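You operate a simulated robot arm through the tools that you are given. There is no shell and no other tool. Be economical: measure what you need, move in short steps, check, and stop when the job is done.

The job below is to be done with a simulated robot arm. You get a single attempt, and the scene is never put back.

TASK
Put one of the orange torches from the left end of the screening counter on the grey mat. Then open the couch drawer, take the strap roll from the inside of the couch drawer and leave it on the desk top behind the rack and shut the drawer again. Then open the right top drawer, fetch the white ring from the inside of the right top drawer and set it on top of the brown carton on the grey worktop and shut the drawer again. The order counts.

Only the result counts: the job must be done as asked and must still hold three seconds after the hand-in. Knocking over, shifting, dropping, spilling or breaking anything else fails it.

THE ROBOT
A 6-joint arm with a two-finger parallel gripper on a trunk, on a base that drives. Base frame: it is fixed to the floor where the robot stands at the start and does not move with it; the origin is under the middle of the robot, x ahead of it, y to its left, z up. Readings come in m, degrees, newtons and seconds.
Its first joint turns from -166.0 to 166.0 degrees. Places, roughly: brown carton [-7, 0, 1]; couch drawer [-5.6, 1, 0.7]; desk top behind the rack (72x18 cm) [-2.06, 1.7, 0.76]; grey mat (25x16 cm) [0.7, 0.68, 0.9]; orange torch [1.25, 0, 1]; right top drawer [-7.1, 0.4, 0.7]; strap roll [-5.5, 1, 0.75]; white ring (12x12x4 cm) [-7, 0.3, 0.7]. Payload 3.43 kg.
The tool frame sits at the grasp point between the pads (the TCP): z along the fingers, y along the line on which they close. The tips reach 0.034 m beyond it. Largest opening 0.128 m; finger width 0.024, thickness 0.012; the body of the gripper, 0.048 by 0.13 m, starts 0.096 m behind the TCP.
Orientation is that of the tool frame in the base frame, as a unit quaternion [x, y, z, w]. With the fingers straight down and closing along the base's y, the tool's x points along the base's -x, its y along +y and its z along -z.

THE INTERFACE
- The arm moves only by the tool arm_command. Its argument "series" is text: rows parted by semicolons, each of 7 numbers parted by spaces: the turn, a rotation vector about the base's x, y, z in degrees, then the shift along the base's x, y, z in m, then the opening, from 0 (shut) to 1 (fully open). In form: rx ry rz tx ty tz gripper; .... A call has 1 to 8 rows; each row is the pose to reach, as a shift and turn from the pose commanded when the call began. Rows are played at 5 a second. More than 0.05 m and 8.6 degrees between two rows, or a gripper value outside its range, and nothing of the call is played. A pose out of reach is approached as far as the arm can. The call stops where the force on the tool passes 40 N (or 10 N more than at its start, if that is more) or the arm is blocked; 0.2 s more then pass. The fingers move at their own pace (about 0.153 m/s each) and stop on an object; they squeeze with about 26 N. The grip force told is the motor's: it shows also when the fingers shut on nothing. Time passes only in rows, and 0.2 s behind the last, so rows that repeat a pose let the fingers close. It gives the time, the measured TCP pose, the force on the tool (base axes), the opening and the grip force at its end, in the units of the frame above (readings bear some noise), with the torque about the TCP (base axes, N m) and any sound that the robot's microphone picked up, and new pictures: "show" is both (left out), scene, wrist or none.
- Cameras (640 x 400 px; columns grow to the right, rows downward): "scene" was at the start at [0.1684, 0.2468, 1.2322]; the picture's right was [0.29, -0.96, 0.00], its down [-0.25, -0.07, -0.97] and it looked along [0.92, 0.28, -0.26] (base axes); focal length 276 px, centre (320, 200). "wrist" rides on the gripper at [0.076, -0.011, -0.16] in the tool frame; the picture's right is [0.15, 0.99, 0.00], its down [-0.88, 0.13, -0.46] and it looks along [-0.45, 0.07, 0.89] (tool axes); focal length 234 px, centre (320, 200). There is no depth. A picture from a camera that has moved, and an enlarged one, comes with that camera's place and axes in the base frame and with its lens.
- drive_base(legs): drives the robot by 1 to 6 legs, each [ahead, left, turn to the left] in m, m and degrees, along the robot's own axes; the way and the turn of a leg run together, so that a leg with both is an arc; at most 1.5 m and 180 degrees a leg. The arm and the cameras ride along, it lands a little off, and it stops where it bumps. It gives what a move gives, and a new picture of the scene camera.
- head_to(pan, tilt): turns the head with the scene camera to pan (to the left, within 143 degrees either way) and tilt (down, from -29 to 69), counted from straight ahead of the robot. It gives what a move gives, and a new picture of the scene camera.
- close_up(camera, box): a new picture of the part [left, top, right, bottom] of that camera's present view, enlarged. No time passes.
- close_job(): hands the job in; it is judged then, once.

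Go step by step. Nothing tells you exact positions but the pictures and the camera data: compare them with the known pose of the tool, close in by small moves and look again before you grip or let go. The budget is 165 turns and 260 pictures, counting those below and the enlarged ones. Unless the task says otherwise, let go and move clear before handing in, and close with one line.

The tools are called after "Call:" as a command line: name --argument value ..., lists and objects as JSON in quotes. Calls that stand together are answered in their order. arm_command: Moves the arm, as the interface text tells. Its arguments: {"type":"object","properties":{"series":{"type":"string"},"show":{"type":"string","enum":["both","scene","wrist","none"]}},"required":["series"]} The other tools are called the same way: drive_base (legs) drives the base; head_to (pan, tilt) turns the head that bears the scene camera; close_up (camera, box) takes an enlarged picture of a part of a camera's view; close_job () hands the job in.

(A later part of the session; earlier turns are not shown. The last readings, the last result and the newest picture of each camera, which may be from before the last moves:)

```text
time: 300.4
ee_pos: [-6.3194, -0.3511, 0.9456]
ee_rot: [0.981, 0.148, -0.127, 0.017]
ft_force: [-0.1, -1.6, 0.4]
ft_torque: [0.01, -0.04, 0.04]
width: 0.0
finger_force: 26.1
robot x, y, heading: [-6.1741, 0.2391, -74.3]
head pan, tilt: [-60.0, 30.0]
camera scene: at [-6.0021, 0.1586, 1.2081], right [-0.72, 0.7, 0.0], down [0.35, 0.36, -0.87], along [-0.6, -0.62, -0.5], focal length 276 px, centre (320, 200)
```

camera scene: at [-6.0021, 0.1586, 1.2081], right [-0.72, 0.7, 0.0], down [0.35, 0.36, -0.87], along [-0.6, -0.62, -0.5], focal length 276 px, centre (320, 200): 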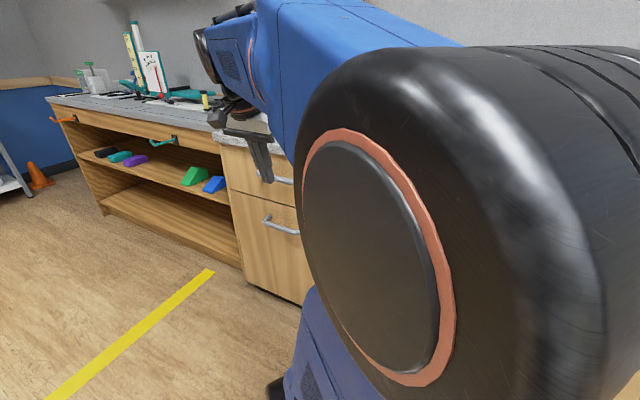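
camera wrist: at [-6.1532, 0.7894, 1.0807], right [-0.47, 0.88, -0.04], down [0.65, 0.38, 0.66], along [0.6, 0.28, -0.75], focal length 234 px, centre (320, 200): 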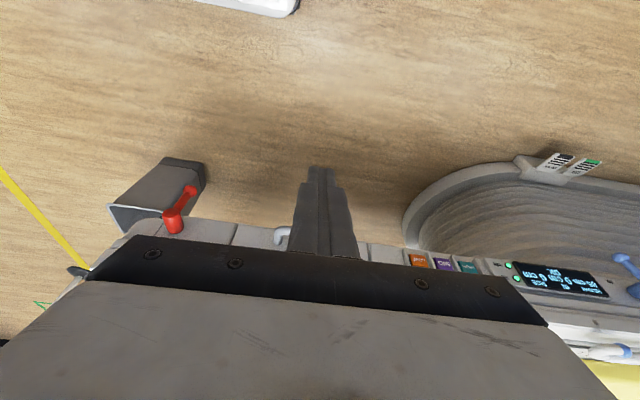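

I straighten up and reverse so the right drawer is ahead-right of me, then look.

Call:
drive_base --legs '[[0, 0, 4], [-0.5, 0, 0], [-0.5, 0, 0]]'

Call:
head_to --pan -30 --tilt 35

```text
time: 306.3
ee_pos: [-6.6169, 0.5704, 0.9459]
ee_rot: [0.974, 0.186, -0.127, 0.022]
ft_force: [-0.1, 0.5, 0.7]
ft_torque: [-0.01, 0.01, -0.03]
width: 0.0001
finger_force: 25.5
robot x, y, heading: [-6.5154, 1.174, -69.6]
head pan, tilt: [-60.0, 30.0]
camera scene: at [-6.3407, 1.1034, 1.2081], right [-0.77, 0.64, 0.0], down [0.32, 0.38, -0.87], along [-0.55, -0.67, -0.5], focal length 276 px, centre (320, 200)
```

scene: 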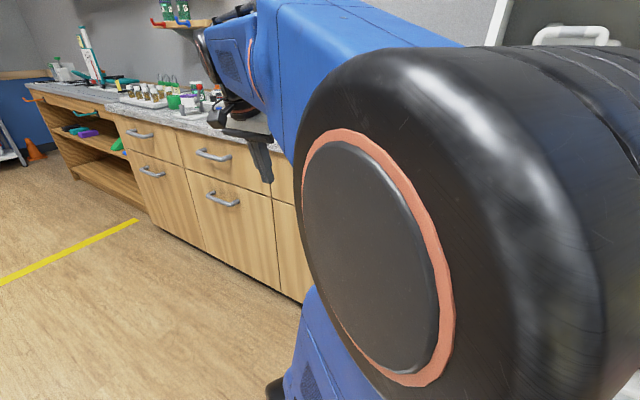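

```text
time: 307.2
ee_pos: [-6.6176, 0.571, 0.9451]
ee_rot: [0.974, 0.186, -0.126, 0.022]
ft_force: [0.1, 0.6, 0.4]
ft_torque: [0.02, -0.01, 0.0]
width: 0.0
finger_force: 26.2
robot x, y, heading: [-6.5171, 1.1733, -69.6]
head pan, tilt: [-30.0, 35.0]
camera scene: at [-6.2978, 1.0862, 1.2003], right [-0.99, 0.17, 0.0], down [0.1, 0.57, -0.82], along [-0.14, -0.81, -0.57], focal length 276 px, centre (320, 200)
```

scene: 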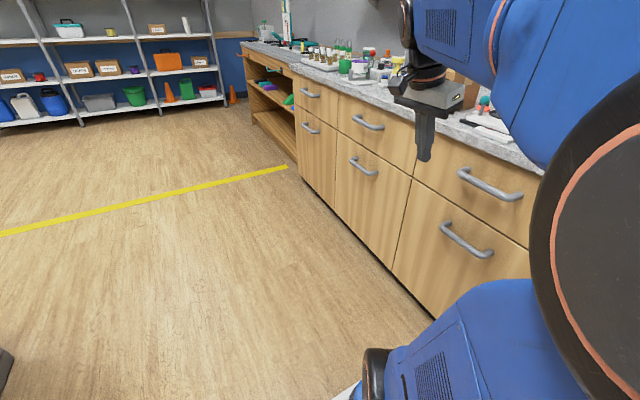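

The right top drawer's handle is near (-6.93, 0.46). I rotate the tool to the handle-gripping orientation (40° tilt, closing across the bar).

Call:
arm_command --series "2.96 2.95 7.28 0.005 0.002 0.01 0.2;5.93 5.9 14.56 0.01 0.004 0.02 0.35;8.9 8.86 21.85 0.015 0.006 0.03 0.5;11.85 11.8 29.1 0.02 0.008 0.03 0.5;14.8 14.8 36.4 0.02 0.008 0.03 0.5;17.8 17.7 43.7 0.02 0.008 0.03 0.5;20.7 20.7 51 0.02 0.008 0.03 0.5;23.7 23.6 58.3 0.02 0.008 0.03 0.5" --show "none"

Call:
arm_command --series "2.96 2.95 7.28 -0.02 -0.008 0 0.5;5.93 5.9 14.56 -0.04 -0.016 0 0.5;8.9 8.86 21.8 -0.06 -0.024 0 0.5;8.9 8.86 21.8 -0.09 -0.03 0 0.5" --show "both"

```text
time: 309.0
ee_pos: [-6.5997, 0.5797, 0.9753]
ee_rot: [0.701, 0.652, -0.247, -0.148]
ft_force: [-0.1, 0.0, -0.5]
ft_torque: [0.01, 0.03, 0.0]
width: 0.0639
finger_force: 0.1
robot x, y, heading: [-6.5168, 1.1723, -69.6]
head pan, tilt: [-30.0, 35.0]
```

```text
time: 310.0
ee_pos: [-6.6893, 0.5498, 0.9756]
ee_rot: [0.531, 0.776, -0.273, -0.201]
ft_force: [-1.5, 0.2, 0.0]
ft_torque: [0.01, 0.0, -0.02]
width: 0.0639
finger_force: 0.0
robot x, y, heading: [-6.5171, 1.1741, -69.7]
head pan, tilt: [-30.0, 35.0]
camera scene: at [-6.2977, 1.0863, 1.2003], right [-0.99, 0.17, 0.0], down [0.1, 0.57, -0.82], along [-0.14, -0.81, -0.57], focal length 276 px, centre (320, 200)
camera wrist: at [-6.6266, 0.6506, 1.1073], right [0.65, 0.42, -0.63], down [0.68, -0.69, 0.25], along [-0.33, -0.59, -0.74], focal length 234 px, centre (320, 200)
```

scene: 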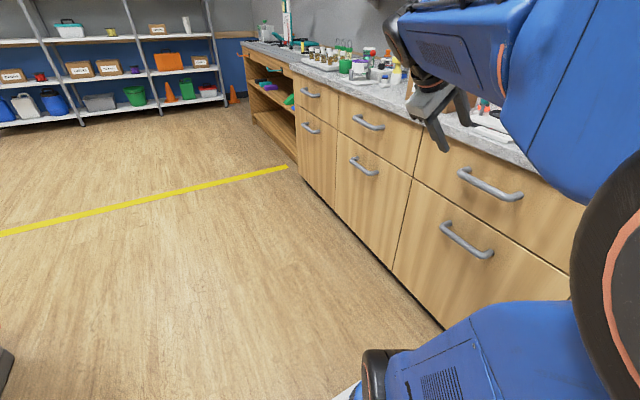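
wrist: 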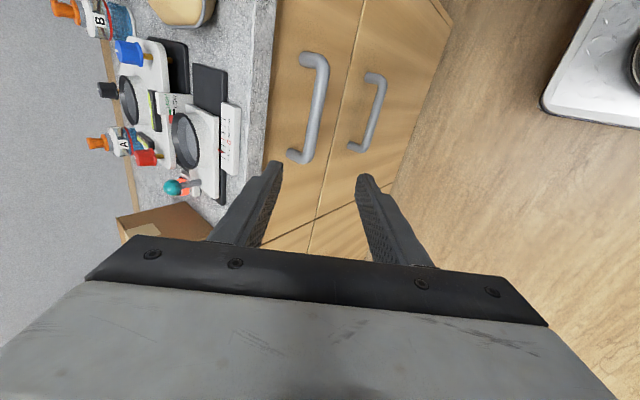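

The handle is well visible; triangulated near (-6.88, 0.515, 0.77). I move to staging 12 cm back along the tool axis.

Call:
arm_command --series "0 0 0 -0.03 -0.002 -0.028 0.45;0 0 0 -0.06 -0.005 -0.057 0.4;0 0 0 -0.09 -0.007 -0.085 0.36;0 0 0 -0.115 -0.01 -0.11 0.36;0 0 0 -0.115 -0.01 -0.11 0.36" --show "wrist"

```text
time: 311.2
ee_pos: [-6.8026, 0.538, 0.8642]
ee_rot: [0.531, 0.776, -0.273, -0.202]
ft_force: [-0.2, 0.2, 0.6]
ft_torque: [-0.02, -0.02, 0.01]
width: 0.0462
finger_force: 0.0
robot x, y, heading: [-6.5182, 1.1755, -69.8]
head pan, tilt: [-30.0, 35.0]
camera wrist: at [-6.7411, 0.6384, 0.9964], right [0.66, 0.42, -0.63], down [0.68, -0.69, 0.25], along [-0.33, -0.59, -0.74], focal length 234 px, centre (320, 200)
```

wrist: 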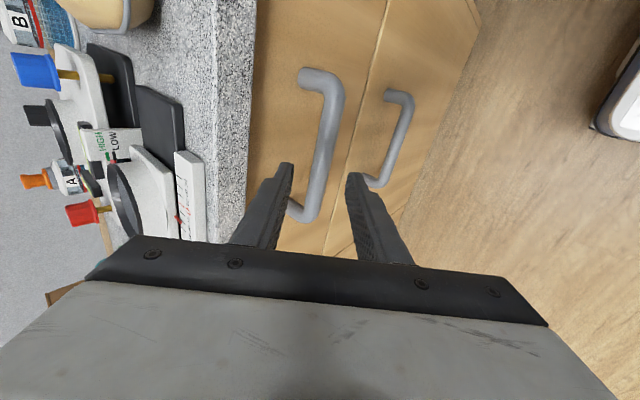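

Refined: bar at (-6.858, 0.528, 0.793). I advance partway and check.

Call:
arm_command --series "0 0 0 -0.013 -0.002 -0.02 0.36;0 0 0 -0.026 -0.004 -0.04 0.36;0 0 0 -0.026 -0.004 -0.04 0.36" --show "none"

Call:
close_up --camera "wrist" --box '[220, 80, 420, 205]'

```text
time: 312.0
ee_pos: [-6.8297, 0.534, 0.8265]
ee_rot: [0.532, 0.776, -0.274, -0.202]
ft_force: [-0.1, 0.5, -0.2]
ft_torque: [0.03, 0.04, 0.0]
width: 0.0461
finger_force: 0.1
robot x, y, heading: [-6.5161, 1.1689, -69.7]
head pan, tilt: [-30.0, 35.0]
```

```text
3.20 times, centred on (320, 142) of wrist
camera zoom: at [-6.7676, 0.6349, 0.9571], right [0.66, 0.42, -0.63], down [0.68, -0.69, 0.25], along [-0.33, -0.59, -0.74], focal length 749 px, centre (320, 384)
```

zoom: 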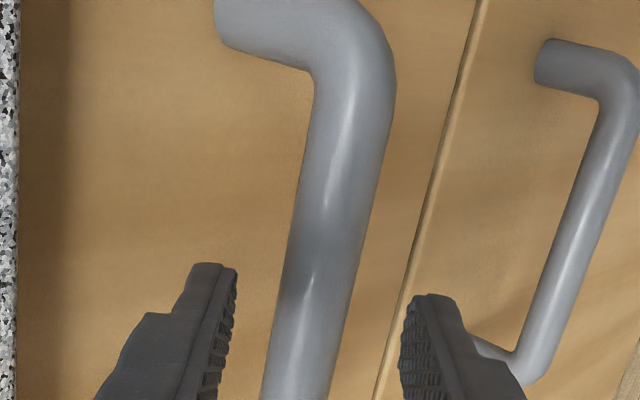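

Bar is centred between the fingers. I advance and close.

Call:
arm_command --series "0 0 0 -0.007 -0.002 -0.011 0.36;0 0 0 -0.014 -0.004 -0.022 0.36;0 0 0 -0.014 -0.004 -0.022 0.36;0 0 0 -0.014 -0.004 -0.022 0;0 0 0 -0.014 -0.004 -0.022 0;0 0 0 -0.014 -0.004 -0.022 0" --show "wrist"

```text
time: 313.4
ee_pos: [-6.843, 0.5295, 0.8062]
ee_rot: [0.531, 0.775, -0.276, -0.202]
ft_force: [-1.7, -8.1, 38.9]
ft_torque: [-1.28, 0.4, -0.7]
width: 0.0227
finger_force: 45.5
robot x, y, heading: [-6.5136, 1.1702, -70.0]
head pan, tilt: [-30.0, 35.0]
camera wrist: at [-6.7804, 0.632, 0.9372], right [0.65, 0.42, -0.63], down [0.68, -0.69, 0.25], along [-0.33, -0.59, -0.73], focal length 234 px, centre (320, 200)
```

wrist: 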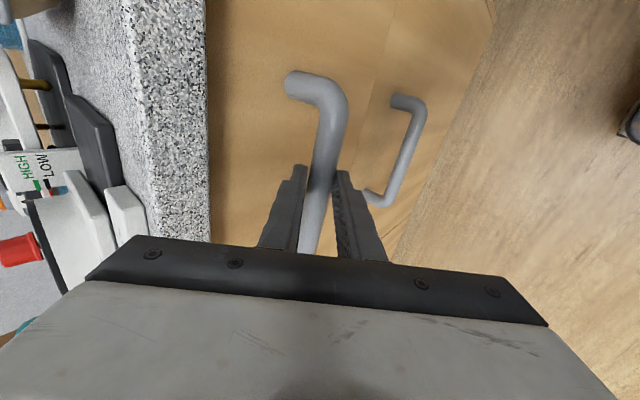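

Gripped. I relieve the vertical load and pull gently.

Call:
arm_command --series "0 0 0 0.004 0.002 0.007 0;0 0 0 0.018 0.006 0.007 0;0 0 0 0.038 0.013 0.007 0;0 0 0 0.066 0.0225 0.007 0;0 0 0 0.094 0.032 0.007 0" --show "wrist"

```text
time: 314.6
ee_pos: [-6.7503, 0.5615, 0.8084]
ee_rot: [0.532, 0.777, -0.271, -0.202]
ft_force: [2.4, -11.4, -38.4]
ft_torque: [-1.1, -0.98, -0.34]
width: 0.0228
finger_force: 44.8
robot x, y, heading: [-6.5143, 1.1726, -69.7]
head pan, tilt: [-30.0, 35.0]
camera wrist: at [-6.6875, 0.6626, 0.9397], right [0.66, 0.42, -0.63], down [0.68, -0.69, 0.25], along [-0.33, -0.59, -0.74], focal length 234 px, centre (320, 200)
```

wrist: 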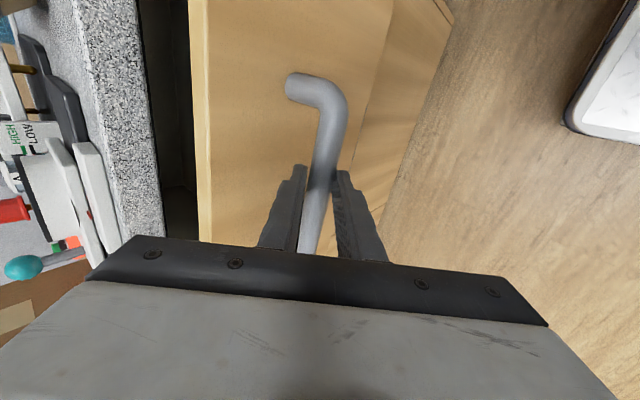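

The drawer moves. I correct height and pull on.

Call:
arm_command --series "0 0 0 0.002 -0.001 -0.004 0;0 0 0 0.028 0.007 -0.004 0;0 0 0 0.056 0.0165 -0.004 0;0 0 0 0.084 0.026 -0.004 0;0 0 0 0.112 0.0355 -0.004 0;0 0 0 0.135 0.043 -0.004 0" --show "wrist"

```text
time: 316.0
ee_pos: [-6.6118, 0.6069, 0.8083]
ee_rot: [0.532, 0.776, -0.273, -0.202]
ft_force: [-7.4, 18.7, 7.8]
ft_torque: [-0.81, -0.11, -0.73]
width: 0.0226
finger_force: 45.3
robot x, y, heading: [-6.5121, 1.1746, -69.9]
head pan, tilt: [-30.0, 35.0]
camera wrist: at [-6.5496, 0.7077, 0.9392], right [0.66, 0.42, -0.63], down [0.68, -0.69, 0.25], along [-0.33, -0.59, -0.74], focal length 234 px, centre (320, 200)
```

wrist: 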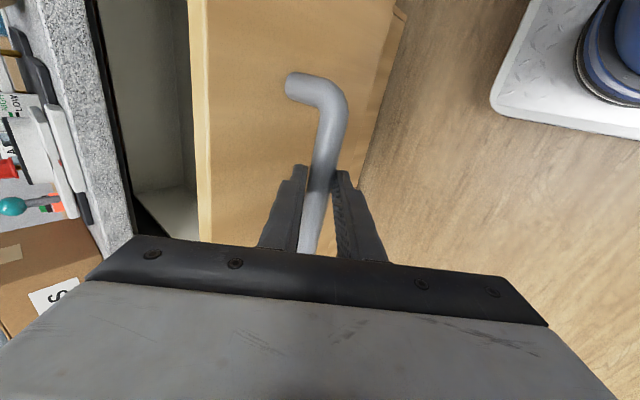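

Opened about 24 cm. I release the handle and withdraw upward.

Call:
arm_command --series "0 0 0 0 0.003 0.0 0;0 0 0 0 0.003 0 0.3;0 0 0 0 0.003 0 0.4;0 0 0 0.012 0.007 0.016 0.4;0 0 0 0.03 0.013 0.04 0.4;0 0 0 0.044 0.018 0.075 0.4;0 0 0 0.044 0.018 0.12 0.4;0 0 0 0.044 0.018 0.165 0.4" --show "both"

```text
time: 317.8
ee_pos: [-6.5677, 0.6243, 0.9719]
ee_rot: [0.531, 0.776, -0.274, -0.202]
ft_force: [1.2, 0.0, 0.3]
ft_torque: [0.02, 0.0, 0.01]
width: 0.0516
finger_force: 0.0
robot x, y, heading: [-6.5148, 1.1726, -69.6]
head pan, tilt: [-30.0, 35.0]
camera scene: at [-6.2977, 1.0862, 1.2003], right [-0.99, 0.17, 0.0], down [0.1, 0.57, -0.82], along [-0.14, -0.81, -0.57], focal length 276 px, centre (320, 200)
camera wrist: at [-6.5059, 0.7256, 1.1034], right [0.66, 0.42, -0.63], down [0.68, -0.69, 0.25], along [-0.33, -0.59, -0.74], focal length 234 px, centre (320, 200)
```

scene: 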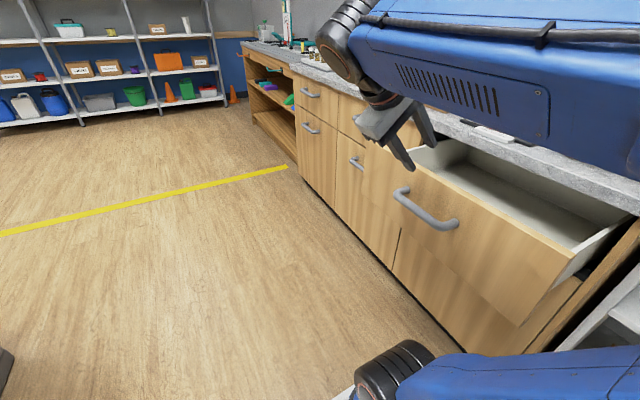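
wrist: 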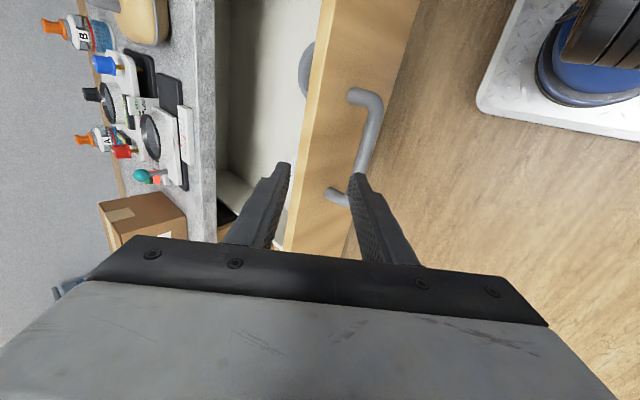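

I turn the tool back to near-vertical and hover over the open drawer to look inside.

Call:
arm_command --series "-2.96 -2.95 -7.28 -0.01 -0.003 0.01 0.5;-5.93 -5.9 -14.56 -0.02 -0.006 0.02 0.6;-8.9 -8.86 -21.85 -0.03 -0.01 0.03 0.7;-11.85 -11.8 -29.1 -0.05 -0.016 0.04 0.7;-14.8 -14.8 -36.4 -0.07 -0.022 0.05 0.7;-17.8 -17.7 -43.7 -0.09 -0.029 0.06 0.7;-20.7 -20.7 -51 -0.11 -0.035 0.07 0.7;-23.7 -23.6 -58.3 -0.13 -0.042 0.08 0.7" --show "none"

Call:
arm_command --series "-2.96 -2.95 -7.28 -0.02 -0.006 0 0.7;-5.93 -5.9 -14.56 -0.04 -0.012 0 0.7;-8.9 -8.86 -21.8 -0.06 -0.02 0 0.7" --show "wrist"

```text
time: 319.6
ee_pos: [-6.7003, 0.5806, 1.0524]
ee_rot: [0.907, 0.377, -0.18, -0.045]
ft_force: [0.0, 0.0, 0.3]
ft_torque: [-0.01, -0.02, 0.0]
width: 0.0895
finger_force: 0.0
robot x, y, heading: [-6.5132, 1.1704, -69.7]
head pan, tilt: [-30.0, 35.0]
```

```text
time: 320.4
ee_pos: [-6.758, 0.5617, 1.0513]
ee_rot: [0.974, 0.185, -0.126, 0.022]
ft_force: [0.2, 0.0, 1.2]
ft_torque: [-0.03, 0.01, 0.02]
width: 0.0896
finger_force: 0.1
robot x, y, heading: [-6.517, 1.1745, -69.6]
head pan, tilt: [-30.0, 35.0]
camera wrist: at [-6.6558, 0.6137, 1.1867], right [0.5, -0.87, -0.04], down [-0.64, -0.39, 0.66], along [-0.59, -0.3, -0.75], focal length 234 px, centre (320, 200)
```

wrist: 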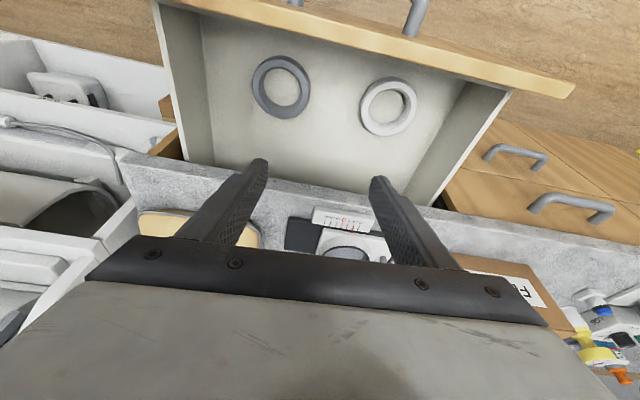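

Inside are a grey ring (left) and the white ring (right, near (-6.745, 0.42)). I'll grip the white ring's wall with one finger in the hole; I turn the tool 90° about its own axis so the camera stays clear of the drawer front.

Call:
arm_command --series "2 0.73 7.9 -0.004 -0.02 0 0.6;4 1.46 15.8 -0.008 -0.04 0 0.55;6 2.2 23.7 -0.012 -0.06 0 0.5;8 2.9 31.6 -0.016 -0.08 0 0.5;10 3.65 39.5 -0.02 -0.1 0 0.5;12 4.4 47.4 -0.024 -0.12 0 0.5;14 5.1 55.3 -0.028 -0.14 0 0.5;16 5.85 63.2 -0.032 -0.155 0 0.5" --show "none"

Call:
arm_command --series "2 0.73 7.9 0 0 -0.02 0.45;4 1.46 15.8 0 0 -0.04 0.45;5.9 2.15 23.7 0 0 -0.06 0.45;5.9 2.15 23.7 0 0 -0.06 0.45" --show "wrist"

```text
time: 322.2
ee_pos: [-6.7908, 0.4076, 1.0527]
ee_rot: [0.718, 0.684, -0.117, -0.054]
ft_force: [-0.3, 0.5, -0.1]
ft_torque: [-0.03, 0.0, 0.04]
width: 0.064
finger_force: 0.1
robot x, y, heading: [-6.5168, 1.1727, -69.7]
head pan, tilt: [-30.0, 35.0]
```

```text
time: 323.2
ee_pos: [-6.7923, 0.4071, 0.9902]
ee_rot: [0.557, 0.82, -0.105, -0.079]
ft_force: [0.4, 0.7, 0.2]
ft_torque: [0.01, 0.04, 0.01]
width: 0.0576
finger_force: 0.1
robot x, y, heading: [-6.5175, 1.1734, -69.8]
head pan, tilt: [-30.0, 35.0]
camera wrist: at [-6.7898, 0.487, 1.1486], right [0.83, 0.49, -0.25], down [0.55, -0.73, 0.4], along [0.01, -0.47, -0.88], focal length 234 px, centre (320, 200)
```

wrist: 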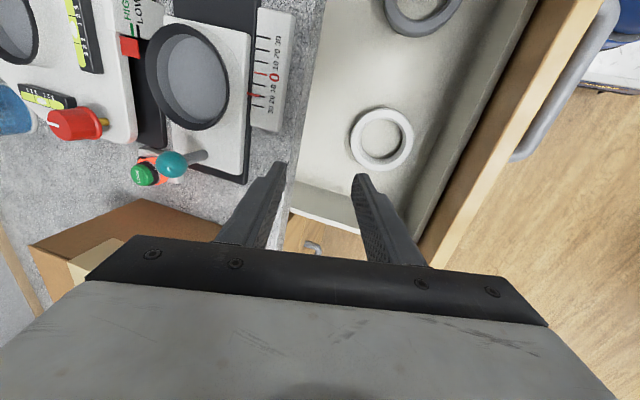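

I tilt 10° more for clearance to the worktop edge and lower partway over the ring's worktop-side wall, then look.

Call:
arm_command --series "-1.7 4.7 0 -0.002 -0.001 -0.03 0.45;-3.4 9.4 0 -0.003 -0.003 -0.06 0.45;-3.4 9.4 0 -0.003 -0.003 -0.1 0.42;-3.4 9.4 0 -0.003 -0.003 -0.13 0.4;-3.4 9.4 0 -0.003 -0.003 -0.13 0.4" --show "wrist"

```text
time: 324.4
ee_pos: [-6.7954, 0.4045, 0.8612]
ee_rot: [0.549, 0.807, -0.174, -0.129]
ft_force: [-0.3, -0.5, 0.5]
ft_torque: [-0.05, -0.04, -0.02]
width: 0.0511
finger_force: 0.0
robot x, y, heading: [-6.5178, 1.1699, -69.8]
head pan, tilt: [-30.0, 35.0]
camera wrist: at [-6.7675, 0.4933, 1.0109], right [0.78, 0.47, -0.41], down [0.61, -0.71, 0.34], along [-0.13, -0.52, -0.84], focal length 234 px, centre (320, 200)
```

wrist: 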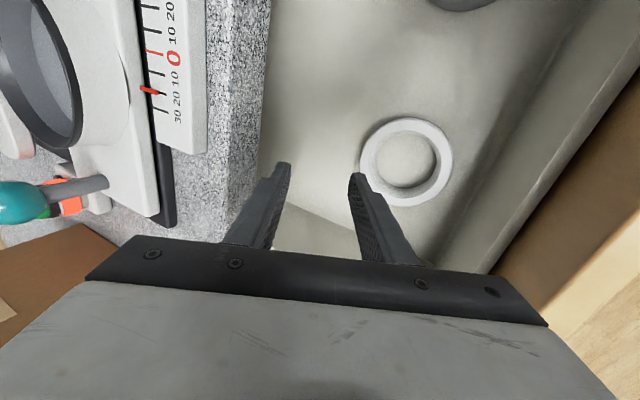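

Ring centre is (-6.750, 0.422), top about z 0.70. Gripping its wall needs more room from the worktop edge, so I'll first put closed fingers in its hole and nudge it ~3 cm toward the drawer front. First set the tilt to ~8° above the hole.

Call:
arm_command --series "1.9 -5.4 0 0.015 0.006 0.01 0.2;3.9 -10.7 0 0.03 0.012 0.01 0;5.8 -16 0 0.05 0.0195 0 0;5.8 -16 0 0.05 0.0195 -0.03 0;5.8 -16 0 0.05 0.0195 -0.06 0;5.8 -16 0 0.05 0.0195 -0.09 0" --show "wrist"

```text
time: 325.8
ee_pos: [-6.7435, 0.4238, 0.7734]
ee_rot: [0.561, 0.825, -0.055, -0.042]
ft_force: [0.6, -0.7, 0.5]
ft_torque: [-0.02, 0.01, -0.02]
width: 0.0
finger_force: 26.3
robot x, y, heading: [-6.5134, 1.1741, -69.5]
head pan, tilt: [-30.0, 35.0]
camera wrist: at [-6.76, 0.4969, 0.9322], right [0.86, 0.5, -0.13], down [0.5, -0.75, 0.43], along [0.11, -0.43, -0.89], focal length 234 px, centre (320, 200)
```

wrist: 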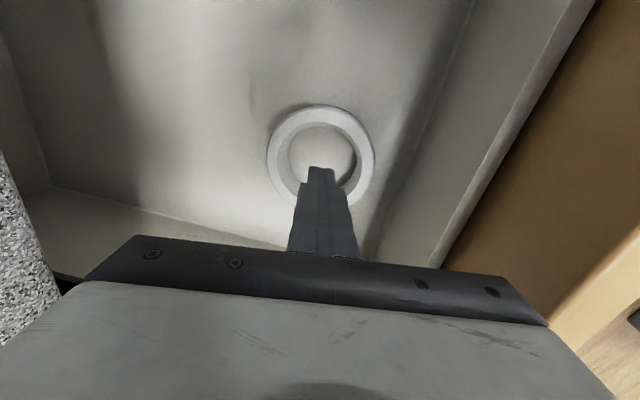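

The closed fingers are over the hole. I lower them into it and push gently toward the drawer front.

Call:
arm_command --series "0 0 0 0 0 -0.03 0;0 0 0 0 0 -0.055 0;0 0 0 0.012 0.0045 -0.055 0;0 0 0 0.024 0.009 -0.055 0;0 0 0 0.036 0.013 -0.055 0;0 0 0 0.042 0.015 -0.055 0" --show "wrist"

```text
time: 327.2
ee_pos: [-6.7009, 0.4374, 0.7173]
ee_rot: [0.561, 0.825, -0.054, -0.042]
ft_force: [0.1, -0.5, 0.4]
ft_torque: [0.02, 0.03, 0.0]
width: 0.0001
finger_force: 25.7
robot x, y, heading: [-6.5154, 1.1748, -69.7]
head pan, tilt: [-30.0, 35.0]
camera wrist: at [-6.7187, 0.5108, 0.8772], right [0.86, 0.5, -0.13], down [0.5, -0.75, 0.43], along [0.11, -0.43, -0.89], focal length 234 px, centre (320, 200)
```

wrist: 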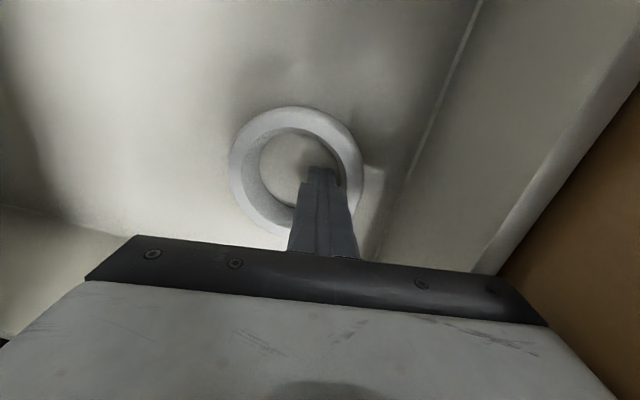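

The ring has moved about 2.5 cm with negligible force. I push 1.5 cm more, then rise.

Call:
arm_command --series "0 0 0 0.007 0.0025 0 0;0 0 0 0.014 0.005 0 0;0 0 0 0.0 0.0 0 0;0 0 0 -0.02 -0.007 0.02 0;0 0 0 -0.03 -0.01 0.06 0.2;0 0 0 -0.05 -0.018 0.1 0.4;0 0 0 -0.07 -0.025 0.13 0.4;0 0 0 -0.07 -0.025 0.13 0.4" --show "wrist"

```text
time: 329.0
ee_pos: [-6.773, 0.413, 0.8492]
ee_rot: [0.561, 0.825, -0.055, -0.042]
ft_force: [-0.5, 0.2, 0.1]
ft_torque: [-0.01, -0.02, -0.01]
width: 0.0512
finger_force: 0.2
robot x, y, heading: [-6.5196, 1.1713, -69.9]
head pan, tilt: [-30.0, 35.0]
camera wrist: at [-6.7889, 0.4864, 1.0087], right [0.86, 0.5, -0.13], down [0.5, -0.75, 0.43], along [0.11, -0.43, -0.9], focal length 234 px, centre (320, 200)
```

wrist: 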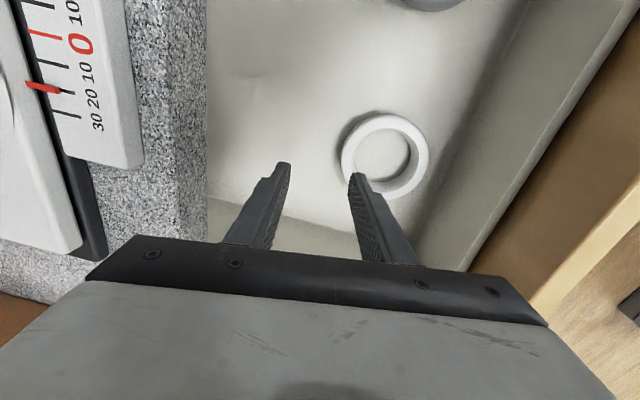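

The ring is now at (-6.708, 0.439). I move over its worktop-side wall and lower to just above it to check.

Call:
arm_command --series "0 0 0 0.012 0.006 -0.03 0.4;0 0 0 0.0226 0.0106 -0.065 0.4;0 0 0 0.0226 0.0106 -0.095 0.4;0 0 0 0.0226 0.0106 -0.095 0.4" --show "wrist"

Call:
close_up --camera "wrist" --box '[200, 60, 440, 210]'

```text
time: 330.0
ee_pos: [-6.7502, 0.4253, 0.752]
ee_rot: [0.561, 0.825, -0.054, -0.042]
ft_force: [0.3, -0.5, 0.3]
ft_torque: [0.01, 0.01, 0.03]
width: 0.0511
finger_force: 0.0
robot x, y, heading: [-6.5143, 1.1725, -69.7]
head pan, tilt: [-30.0, 35.0]
camera wrist: at [-6.7657, 0.498, 0.9105], right [0.86, 0.5, -0.13], down [0.5, -0.75, 0.43], along [0.11, -0.43, -0.89], focal length 234 px, centre (320, 200)
```

wrist: 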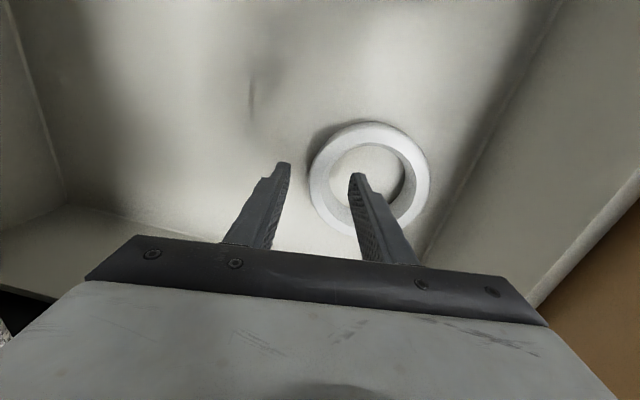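

```text
2.67 times, centred on (320, 135) of wrist
camera zoom: at [-6.7657, 0.498, 0.9105], right [0.86, 0.5, -0.13], down [0.5, -0.75, 0.43], along [0.11, -0.43, -0.89], focal length 624 px, centre (320, 373)
```

zoom: 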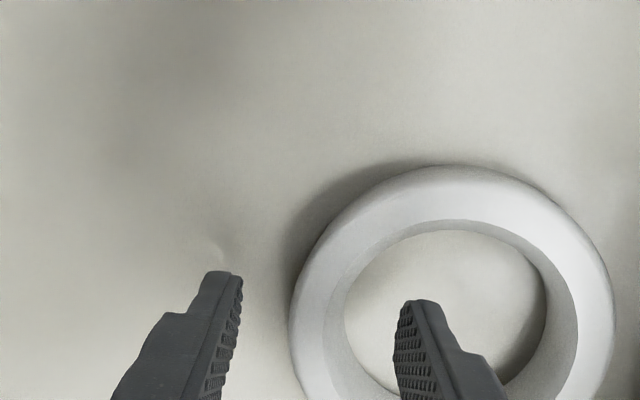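

Well aligned: fingers straddle the ring's wall. I lower and close.

Call:
arm_command --series "0 0 0 0 0 -0.02 0.4;0 0 0 0 0 -0.036 0.4;0 0 0 0 0 -0.046 0.4;0 0 0 0 0 -0.046 0.4;0 0 0 0 0 -0.046 0;0 0 0 0 0 -0.046 0;0 0 0 0 0 -0.046 0" --show "wrist"

```text
time: 330.8
ee_pos: [-6.7521, 0.4223, 0.7138]
ee_rot: [0.561, 0.824, -0.059, -0.043]
ft_force: [-3.8, 7.4, 19.2]
ft_torque: [0.48, -0.41, 0.28]
width: 0.0493
finger_force: 0.1
robot x, y, heading: [-6.514, 1.1688, -69.7]
head pan, tilt: [-30.0, 35.0]
stopped in row 3: the force on the tool passed its limit at 59 N (the readings are from after the stop); the commanded pose is now the measured one
camera wrist: at [-6.7675, 0.4977, 0.8733], right [0.86, 0.5, -0.14], down [0.51, -0.75, 0.43], along [0.11, -0.44, -0.89], focal length 234 px, centre (320, 200)
```

wrist: 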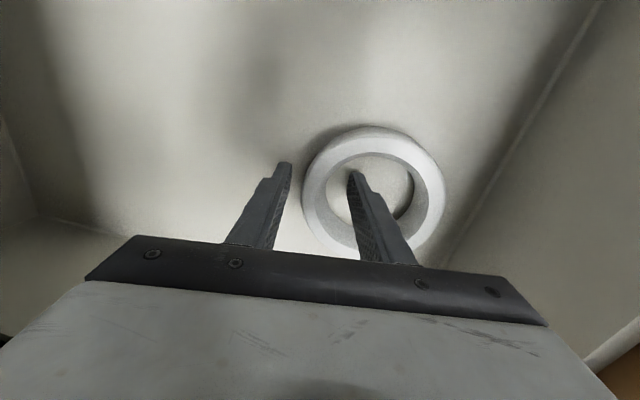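

The tips touched the drawer floor, so the depth is right. I raise 5 mm and close on the wall.

Call:
arm_command --series "0 0 0 0 0.001 0.005 0.38;0 0 0 0 0.001 0.005 0.2;0 0 0 0 0.001 0.005 0;0 0 0 0 0.001 0.005 0;0 0 0 0 0.001 0.005 0" --show "wrist"

```text
time: 332.0
ee_pos: [-6.7525, 0.4245, 0.7176]
ee_rot: [0.56, 0.825, -0.058, -0.042]
ft_force: [-0.3, -0.2, 5.2]
ft_torque: [0.34, -0.52, 0.04]
width: 0.02
finger_force: 25.9
robot x, y, heading: [-6.5123, 1.17, -69.8]
head pan, tilt: [-30.0, 35.0]
camera wrist: at [-6.7673, 0.4984, 0.8772], right [0.86, 0.5, -0.14], down [0.51, -0.75, 0.43], along [0.11, -0.44, -0.89], focal length 234 px, centre (320, 200)
```

wrist: 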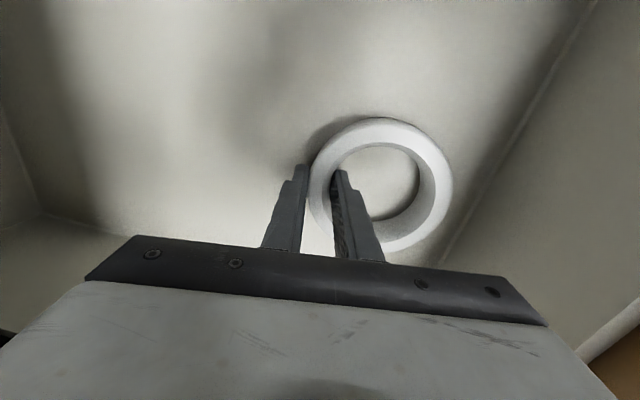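

The ring is held by its wall. I lift straight out of the drawer.

Call:
arm_command --series "0 0 0 0 0 0.03 0;0 0 0 0 0 0.075 0;0 0 0 0 0 0.12 0;0 0 0 0 0 0.165 0;0 0 0 0 0 0.21 0;0 0 0 0 0 0.255 0;0 0 0 0 0 0.3 0;0 0 0 0 0 0.345 0" --show "both"

```text
time: 333.8
ee_pos: [-6.7532, 0.4223, 1.0617]
ee_rot: [0.56, 0.825, -0.058, -0.043]
ft_force: [0.1, -0.1, -1.6]
ft_torque: [-0.04, 0.1, -0.02]
width: 0.0165
finger_force: 25.5
robot x, y, heading: [-6.512, 1.1694, -69.9]
head pan, tilt: [-30.0, 35.0]
camera scene: at [-6.2978, 1.0861, 1.2003], right [-0.99, 0.17, 0.0], down [0.1, 0.57, -0.82], along [-0.14, -0.81, -0.57], focal length 276 px, centre (320, 200)
camera wrist: at [-6.7688, 0.4967, 1.2217], right [0.86, 0.5, -0.14], down [0.51, -0.75, 0.43], along [0.11, -0.44, -0.89], focal length 234 px, centre (320, 200)
```

scene: 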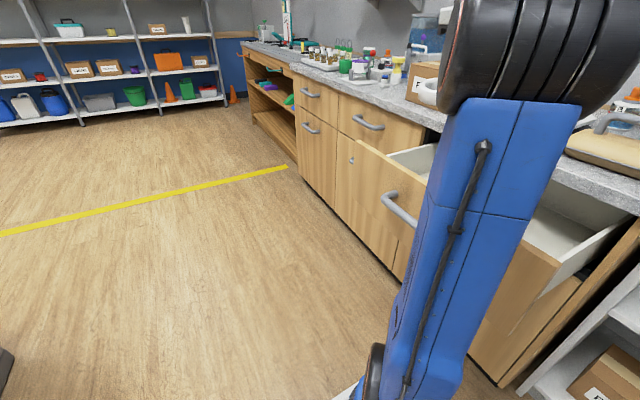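
wrist: 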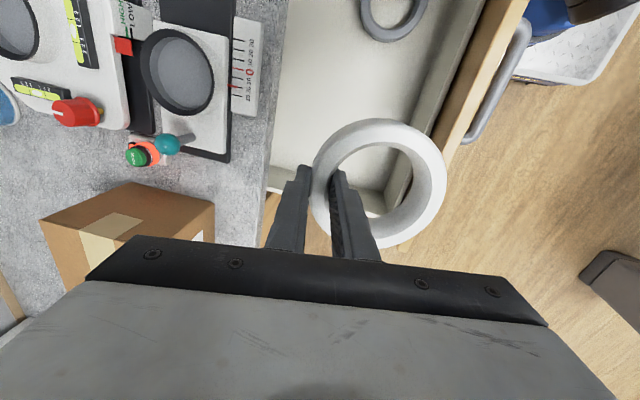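

The ring is clear of the drawer. The carton is too far from here, so I raise the hand, shift away from the open drawer slightly, and drive forward.

Call:
arm_command --series "0 0 0 0 0 0.045 0;0 0 0 0 0 0.09 0;0 0 0 0 0 0.13 0" --show "none"

Call:
drive_base --legs '[[0, 0.08, 0], [0.42, 0, 0]]'

Call:
close_up --camera "wrist" --box '[0, 0, 640, 400]'

```text
time: 334.6
ee_pos: [-6.7511, 0.4237, 1.1915]
ee_rot: [0.561, 0.825, -0.059, -0.043]
ft_force: [-0.5, -0.5, -0.7]
ft_torque: [-0.08, 0.09, 0.03]
width: 0.0166
finger_force: 26.5
robot x, y, heading: [-6.5128, 1.1754, -69.4]
head pan, tilt: [-30.0, 35.0]
```

```text
time: 337.9
ee_pos: [-6.53, 0.0541, 1.1913]
ee_rot: [0.559, 0.826, -0.058, -0.042]
ft_force: [-0.2, -1.0, -2.1]
ft_torque: [-0.04, 0.09, 0.0]
width: 0.0168
finger_force: 25.9
robot x, y, heading: [-6.2971, 0.8046, -69.5]
head pan, tilt: [-30.0, 35.0]
camera scene: at [-6.0778, 0.7192, 1.2003], right [-0.99, 0.17, 0.0], down [0.1, 0.57, -0.82], along [-0.14, -0.81, -0.57], focal length 276 px, centre (320, 200)
```

scene: 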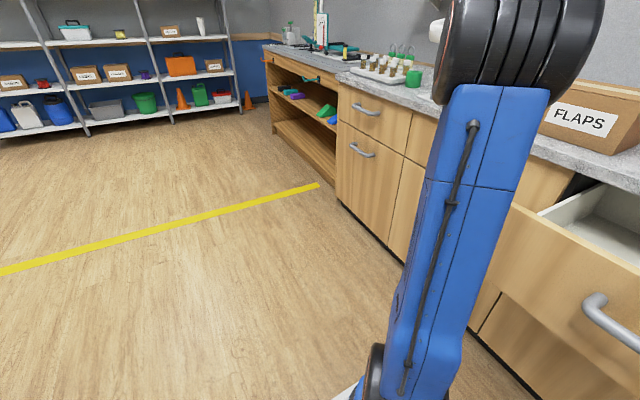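

```text
1.00 times, centred on (320, 200) of wrist (not enlarged: the box is as wide or as high as the picture)
camera zoom: at [-6.5447, 0.1287, 1.3505], right [0.85, 0.5, -0.14], down [0.51, -0.75, 0.43], along [0.11, -0.44, -0.89], focal length 234 px, centre (320, 200)
```

zoom: 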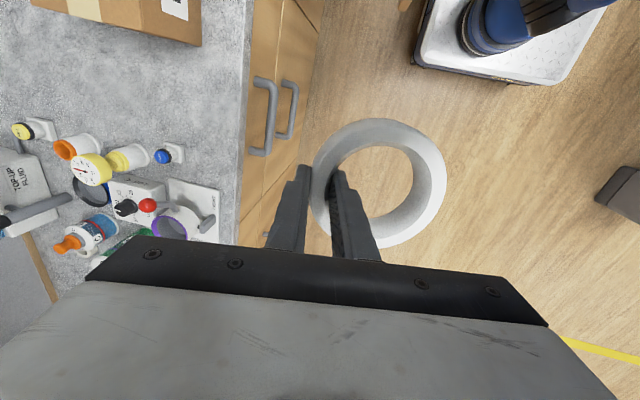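

I turn the head to see the carton better.

Call:
head_to --pan -65 --tilt 25

```text
time: 338.9
ee_pos: [-6.5287, 0.055, 1.1919]
ee_rot: [0.56, 0.825, -0.058, -0.042]
ft_force: [-0.4, -1.1, -2.2]
ft_torque: [-0.01, 0.11, -0.01]
width: 0.017
finger_force: 26.6
robot x, y, heading: [-6.2976, 0.8035, -69.3]
head pan, tilt: [-65.0, 25.0]
camera scene: at [-6.1278, 0.7403, 1.2161], right [-0.71, 0.7, 0.0], down [0.3, 0.3, -0.91], along [-0.64, -0.65, -0.42], focal length 276 px, centre (320, 200)
```

scene: 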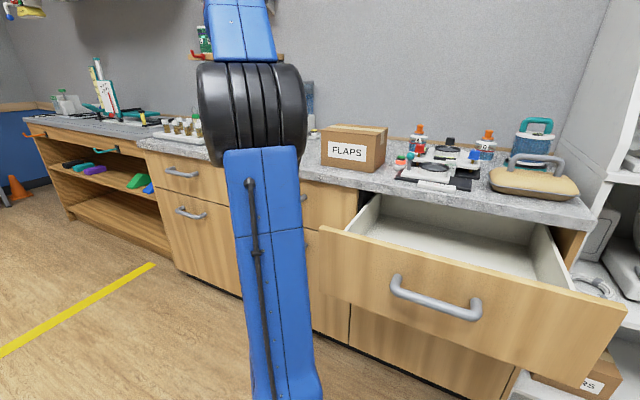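

Carton measured: centre about (-6.942, 0.093), top near z 1.0. I drive forward ~0.33 m and slightly right so the carton is abreast of me.

Call:
drive_base --legs '[[0.33, -0.04, 0]]'

Call:
head_to --pan -90 --tilt 25

```text
time: 341.1
ee_pos: [-6.451, -0.2721, 1.1913]
ee_rot: [0.56, 0.825, -0.058, -0.041]
ft_force: [-0.1, 0.1, -2.8]
ft_torque: [-0.01, 0.08, -0.01]
width: 0.0167
finger_force: 25.8
robot x, y, heading: [-6.2184, 0.474, -69.7]
head pan, tilt: [-65.0, 25.0]
camera scene: at [-6.0494, 0.4137, 1.2161], right [-0.71, 0.7, 0.0], down [0.3, 0.3, -0.91], along [-0.64, -0.65, -0.42], focal length 276 px, centre (320, 200)
```

scene: 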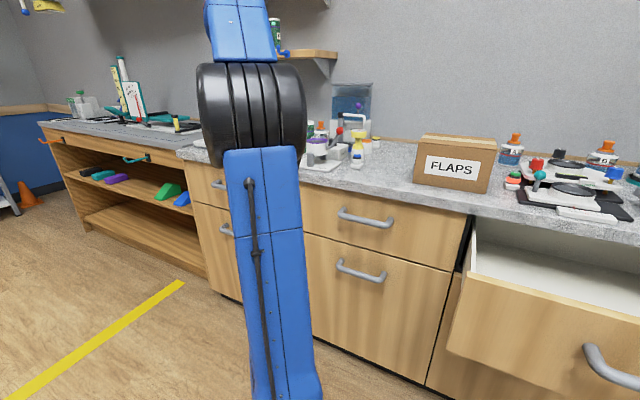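

```text
time: 342.0
ee_pos: [-6.4512, -0.2723, 1.1902]
ee_rot: [0.56, 0.825, -0.058, -0.042]
ft_force: [-0.2, -0.2, -1.7]
ft_torque: [0.01, 0.13, -0.01]
width: 0.0169
finger_force: 26.3
robot x, y, heading: [-6.2171, 0.4765, -69.6]
head pan, tilt: [-90.0, 25.0]
camera scene: at [-6.0711, 0.4472, 1.2161], right [-0.35, 0.94, 0.0], down [0.4, 0.15, -0.91], along [-0.85, -0.32, -0.42], focal length 276 px, centre (320, 200)
```

scene: 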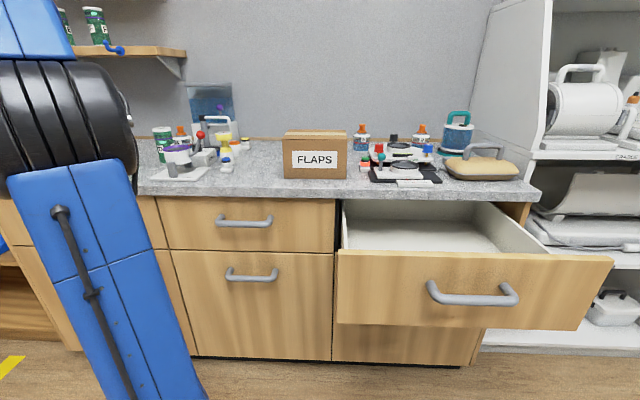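

Ideal view. I zoom on the carton to get its top height and depth.

Call:
close_up --camera "scene" --box '[256, 110, 384, 190]'

```text
5.00 times, centred on (320, 150) of scene
camera zoom: at [-6.0711, 0.4472, 1.2161], right [-0.35, 0.94, 0.0], down [0.4, 0.15, -0.91], along [-0.85, -0.32, -0.42], focal length 1378 px, centre (320, 450)
```

zoom: 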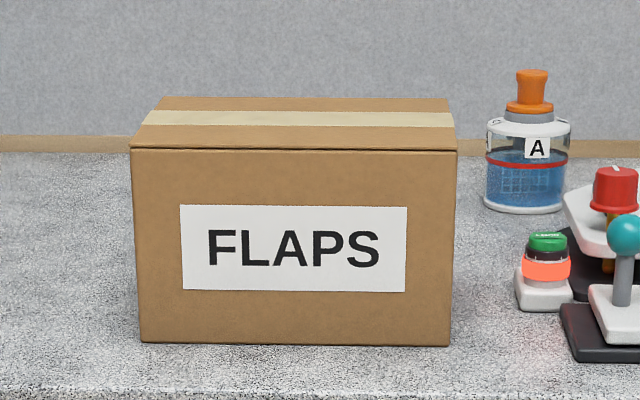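

Carton: centre ≈(-6.925, 0.112), top z ≈1.03, about 20×15 cm. I carry the ring first along the aisle to abreast of the carton, staying high.

Call:
arm_command --series "0 0 0 -0.016 0.044 0 0;0 0 0 -0.032 0.088 0 0;0 0 0 -0.048 0.132 0 0;0 0 0 -0.064 0.176 0 0;0 0 0 -0.08 0.22 0 0;0 0 0 -0.096 0.264 0 0;0 0 0 -0.112 0.308 0 0;0 0 0 -0.128 0.352 0 0" --show "scene"

```text
time: 343.8
ee_pos: [-6.5775, 0.0823, 1.1901]
ee_rot: [0.559, 0.826, -0.06, -0.042]
ft_force: [-0.6, 0.3, -2.0]
ft_torque: [-0.01, 0.06, -0.02]
width: 0.0166
finger_force: 26.2
robot x, y, heading: [-6.216, 0.4779, -69.7]
head pan, tilt: [-90.0, 25.0]
camera scene: at [-6.071, 0.4473, 1.2161], right [-0.35, 0.94, 0.0], down [0.4, 0.15, -0.91], along [-0.85, -0.32, -0.42], focal length 276 px, centre (320, 200)
```

scene: 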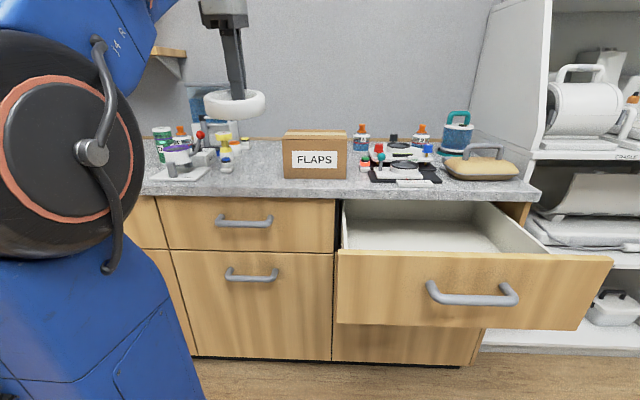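

Ring hangs level. I continue to abreast and then start inward over the worktop.

Call:
arm_command --series "0 0 0 -0.016 0.0445 0 0;0 0 0 -0.032 0.089 0 0;0 0 0 -0.0486 0.1335 0 0;0 0 0 -0.0916 0.118 0 0;0 0 0 -0.1346 0.102 0 0;0 0 0 -0.1776 0.086 0 0;0 0 0 -0.2206 0.071 0 0;0 0 0 -0.2636 0.055 0 0" --show "both"

```text
time: 345.6
ee_pos: [-6.8351, 0.1329, 1.1826]
ee_rot: [0.56, 0.825, -0.06, -0.044]
ft_force: [1.1, 0.5, -2.0]
ft_torque: [-0.07, 0.15, -0.02]
width: 0.0166
finger_force: 25.9
out of reach, approached as far as the arm can: row 8
robot x, y, heading: [-6.2188, 0.4784, -69.3]
head pan, tilt: [-90.0, 25.0]
camera scene: at [-6.0707, 0.4475, 1.2161], right [-0.35, 0.94, 0.0], down [0.4, 0.15, -0.91], along [-0.85, -0.32, -0.42], focal length 276 px, centre (320, 200)
camera wrist: at [-6.8505, 0.2076, 1.3427], right [0.85, 0.5, -0.15], down [0.51, -0.75, 0.43], along [0.1, -0.44, -0.89], focal length 234 px, centre (320, 200)
```

scene: 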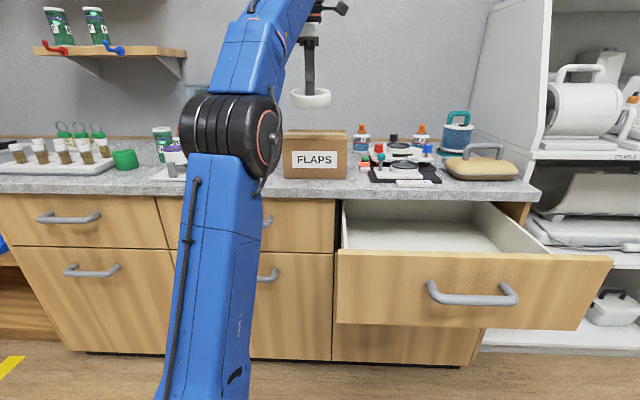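
wrist: 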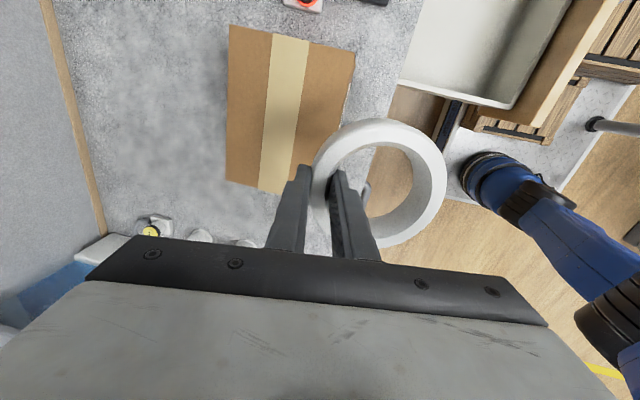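

At this height the arm is at its reach; the carton's top centre is confirmed at (-6.92, 0.116). I lower a bit (still above the carton) to gain reach and go on inward.

Call:
arm_command --series "0 0 0 0.005 0 -0.03 0;0 0 0 0.005 0 -0.06 0;0 0 0 -0.015 -0.006 -0.075 0;0 0 0 -0.045 -0.014 -0.075 0;0 0 0 -0.075 -0.022 -0.075 0;0 0 0 -0.105 -0.03 -0.075 0;0 0 0 -0.125 -0.036 -0.075 0" --show "both"

```text
time: 347.2
ee_pos: [-6.9601, 0.0984, 1.1058]
ee_rot: [0.559, 0.826, -0.059, -0.044]
ft_force: [0.5, -0.4, -1.3]
ft_torque: [-0.03, 0.12, 0.03]
width: 0.0165
finger_force: 25.9
robot x, y, heading: [-6.2157, 0.4788, -69.5]
head pan, tilt: [-90.0, 25.0]
camera scene: at [-6.0709, 0.4474, 1.2161], right [-0.35, 0.94, 0.0], down [0.4, 0.15, -0.91], along [-0.85, -0.32, -0.42], focal length 276 px, centre (320, 200)
camera wrist: at [-6.9755, 0.1725, 1.2646], right [0.85, 0.5, -0.14], down [0.51, -0.75, 0.43], along [0.11, -0.44, -0.89], focal length 234 px, centre (320, 200)
```

scene: 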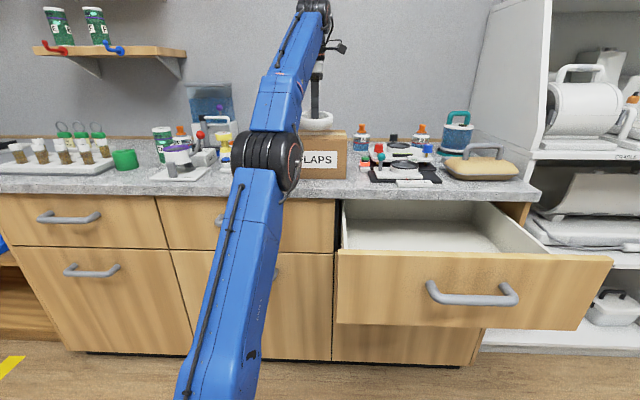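
wrist: 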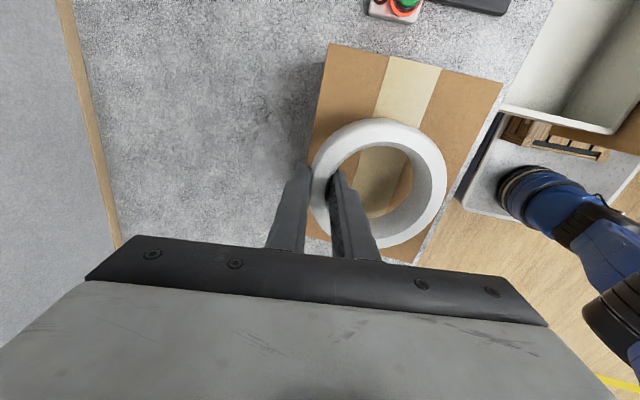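

The ring is right above the carton's centre. I lower in small steps until contact.

Call:
arm_command --series "0 0 0 0 0 -0.01 0;0 0 0 0 0 -0.017 0;0 0 0 0 0 -0.022 0;0 0 0 0 0 -0.026 0;0 0 0 0 0 -0.026 0" --show "none"

Call:
close_up --camera "scene" --box '[270, 90, 370, 190]'

```text
time: 348.4
ee_pos: [-6.9633, 0.0994, 1.082]
ee_rot: [0.56, 0.826, -0.058, -0.041]
ft_force: [0.1, -1.1, 5.2]
ft_torque: [0.32, -0.5, -0.01]
width: 0.0166
finger_force: 26.0
robot x, y, heading: [-6.2176, 0.4772, -69.9]
head pan, tilt: [-90.0, 25.0]
```

```text
4.00 times, centred on (320, 140) of scene
camera zoom: at [-6.0711, 0.4473, 1.2161], right [-0.35, 0.94, 0.0], down [0.4, 0.15, -0.91], along [-0.85, -0.32, -0.42], focal length 1102 px, centre (320, 440)
```

zoom: 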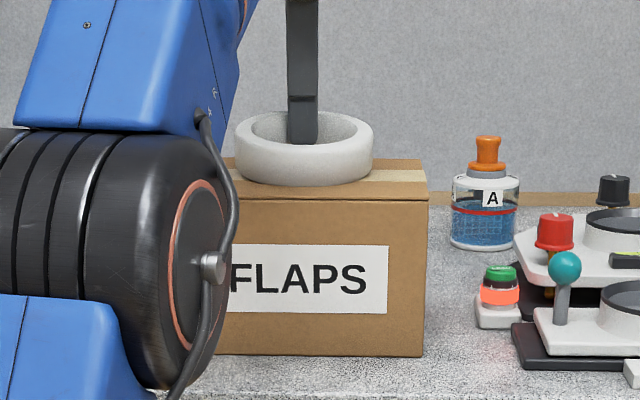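

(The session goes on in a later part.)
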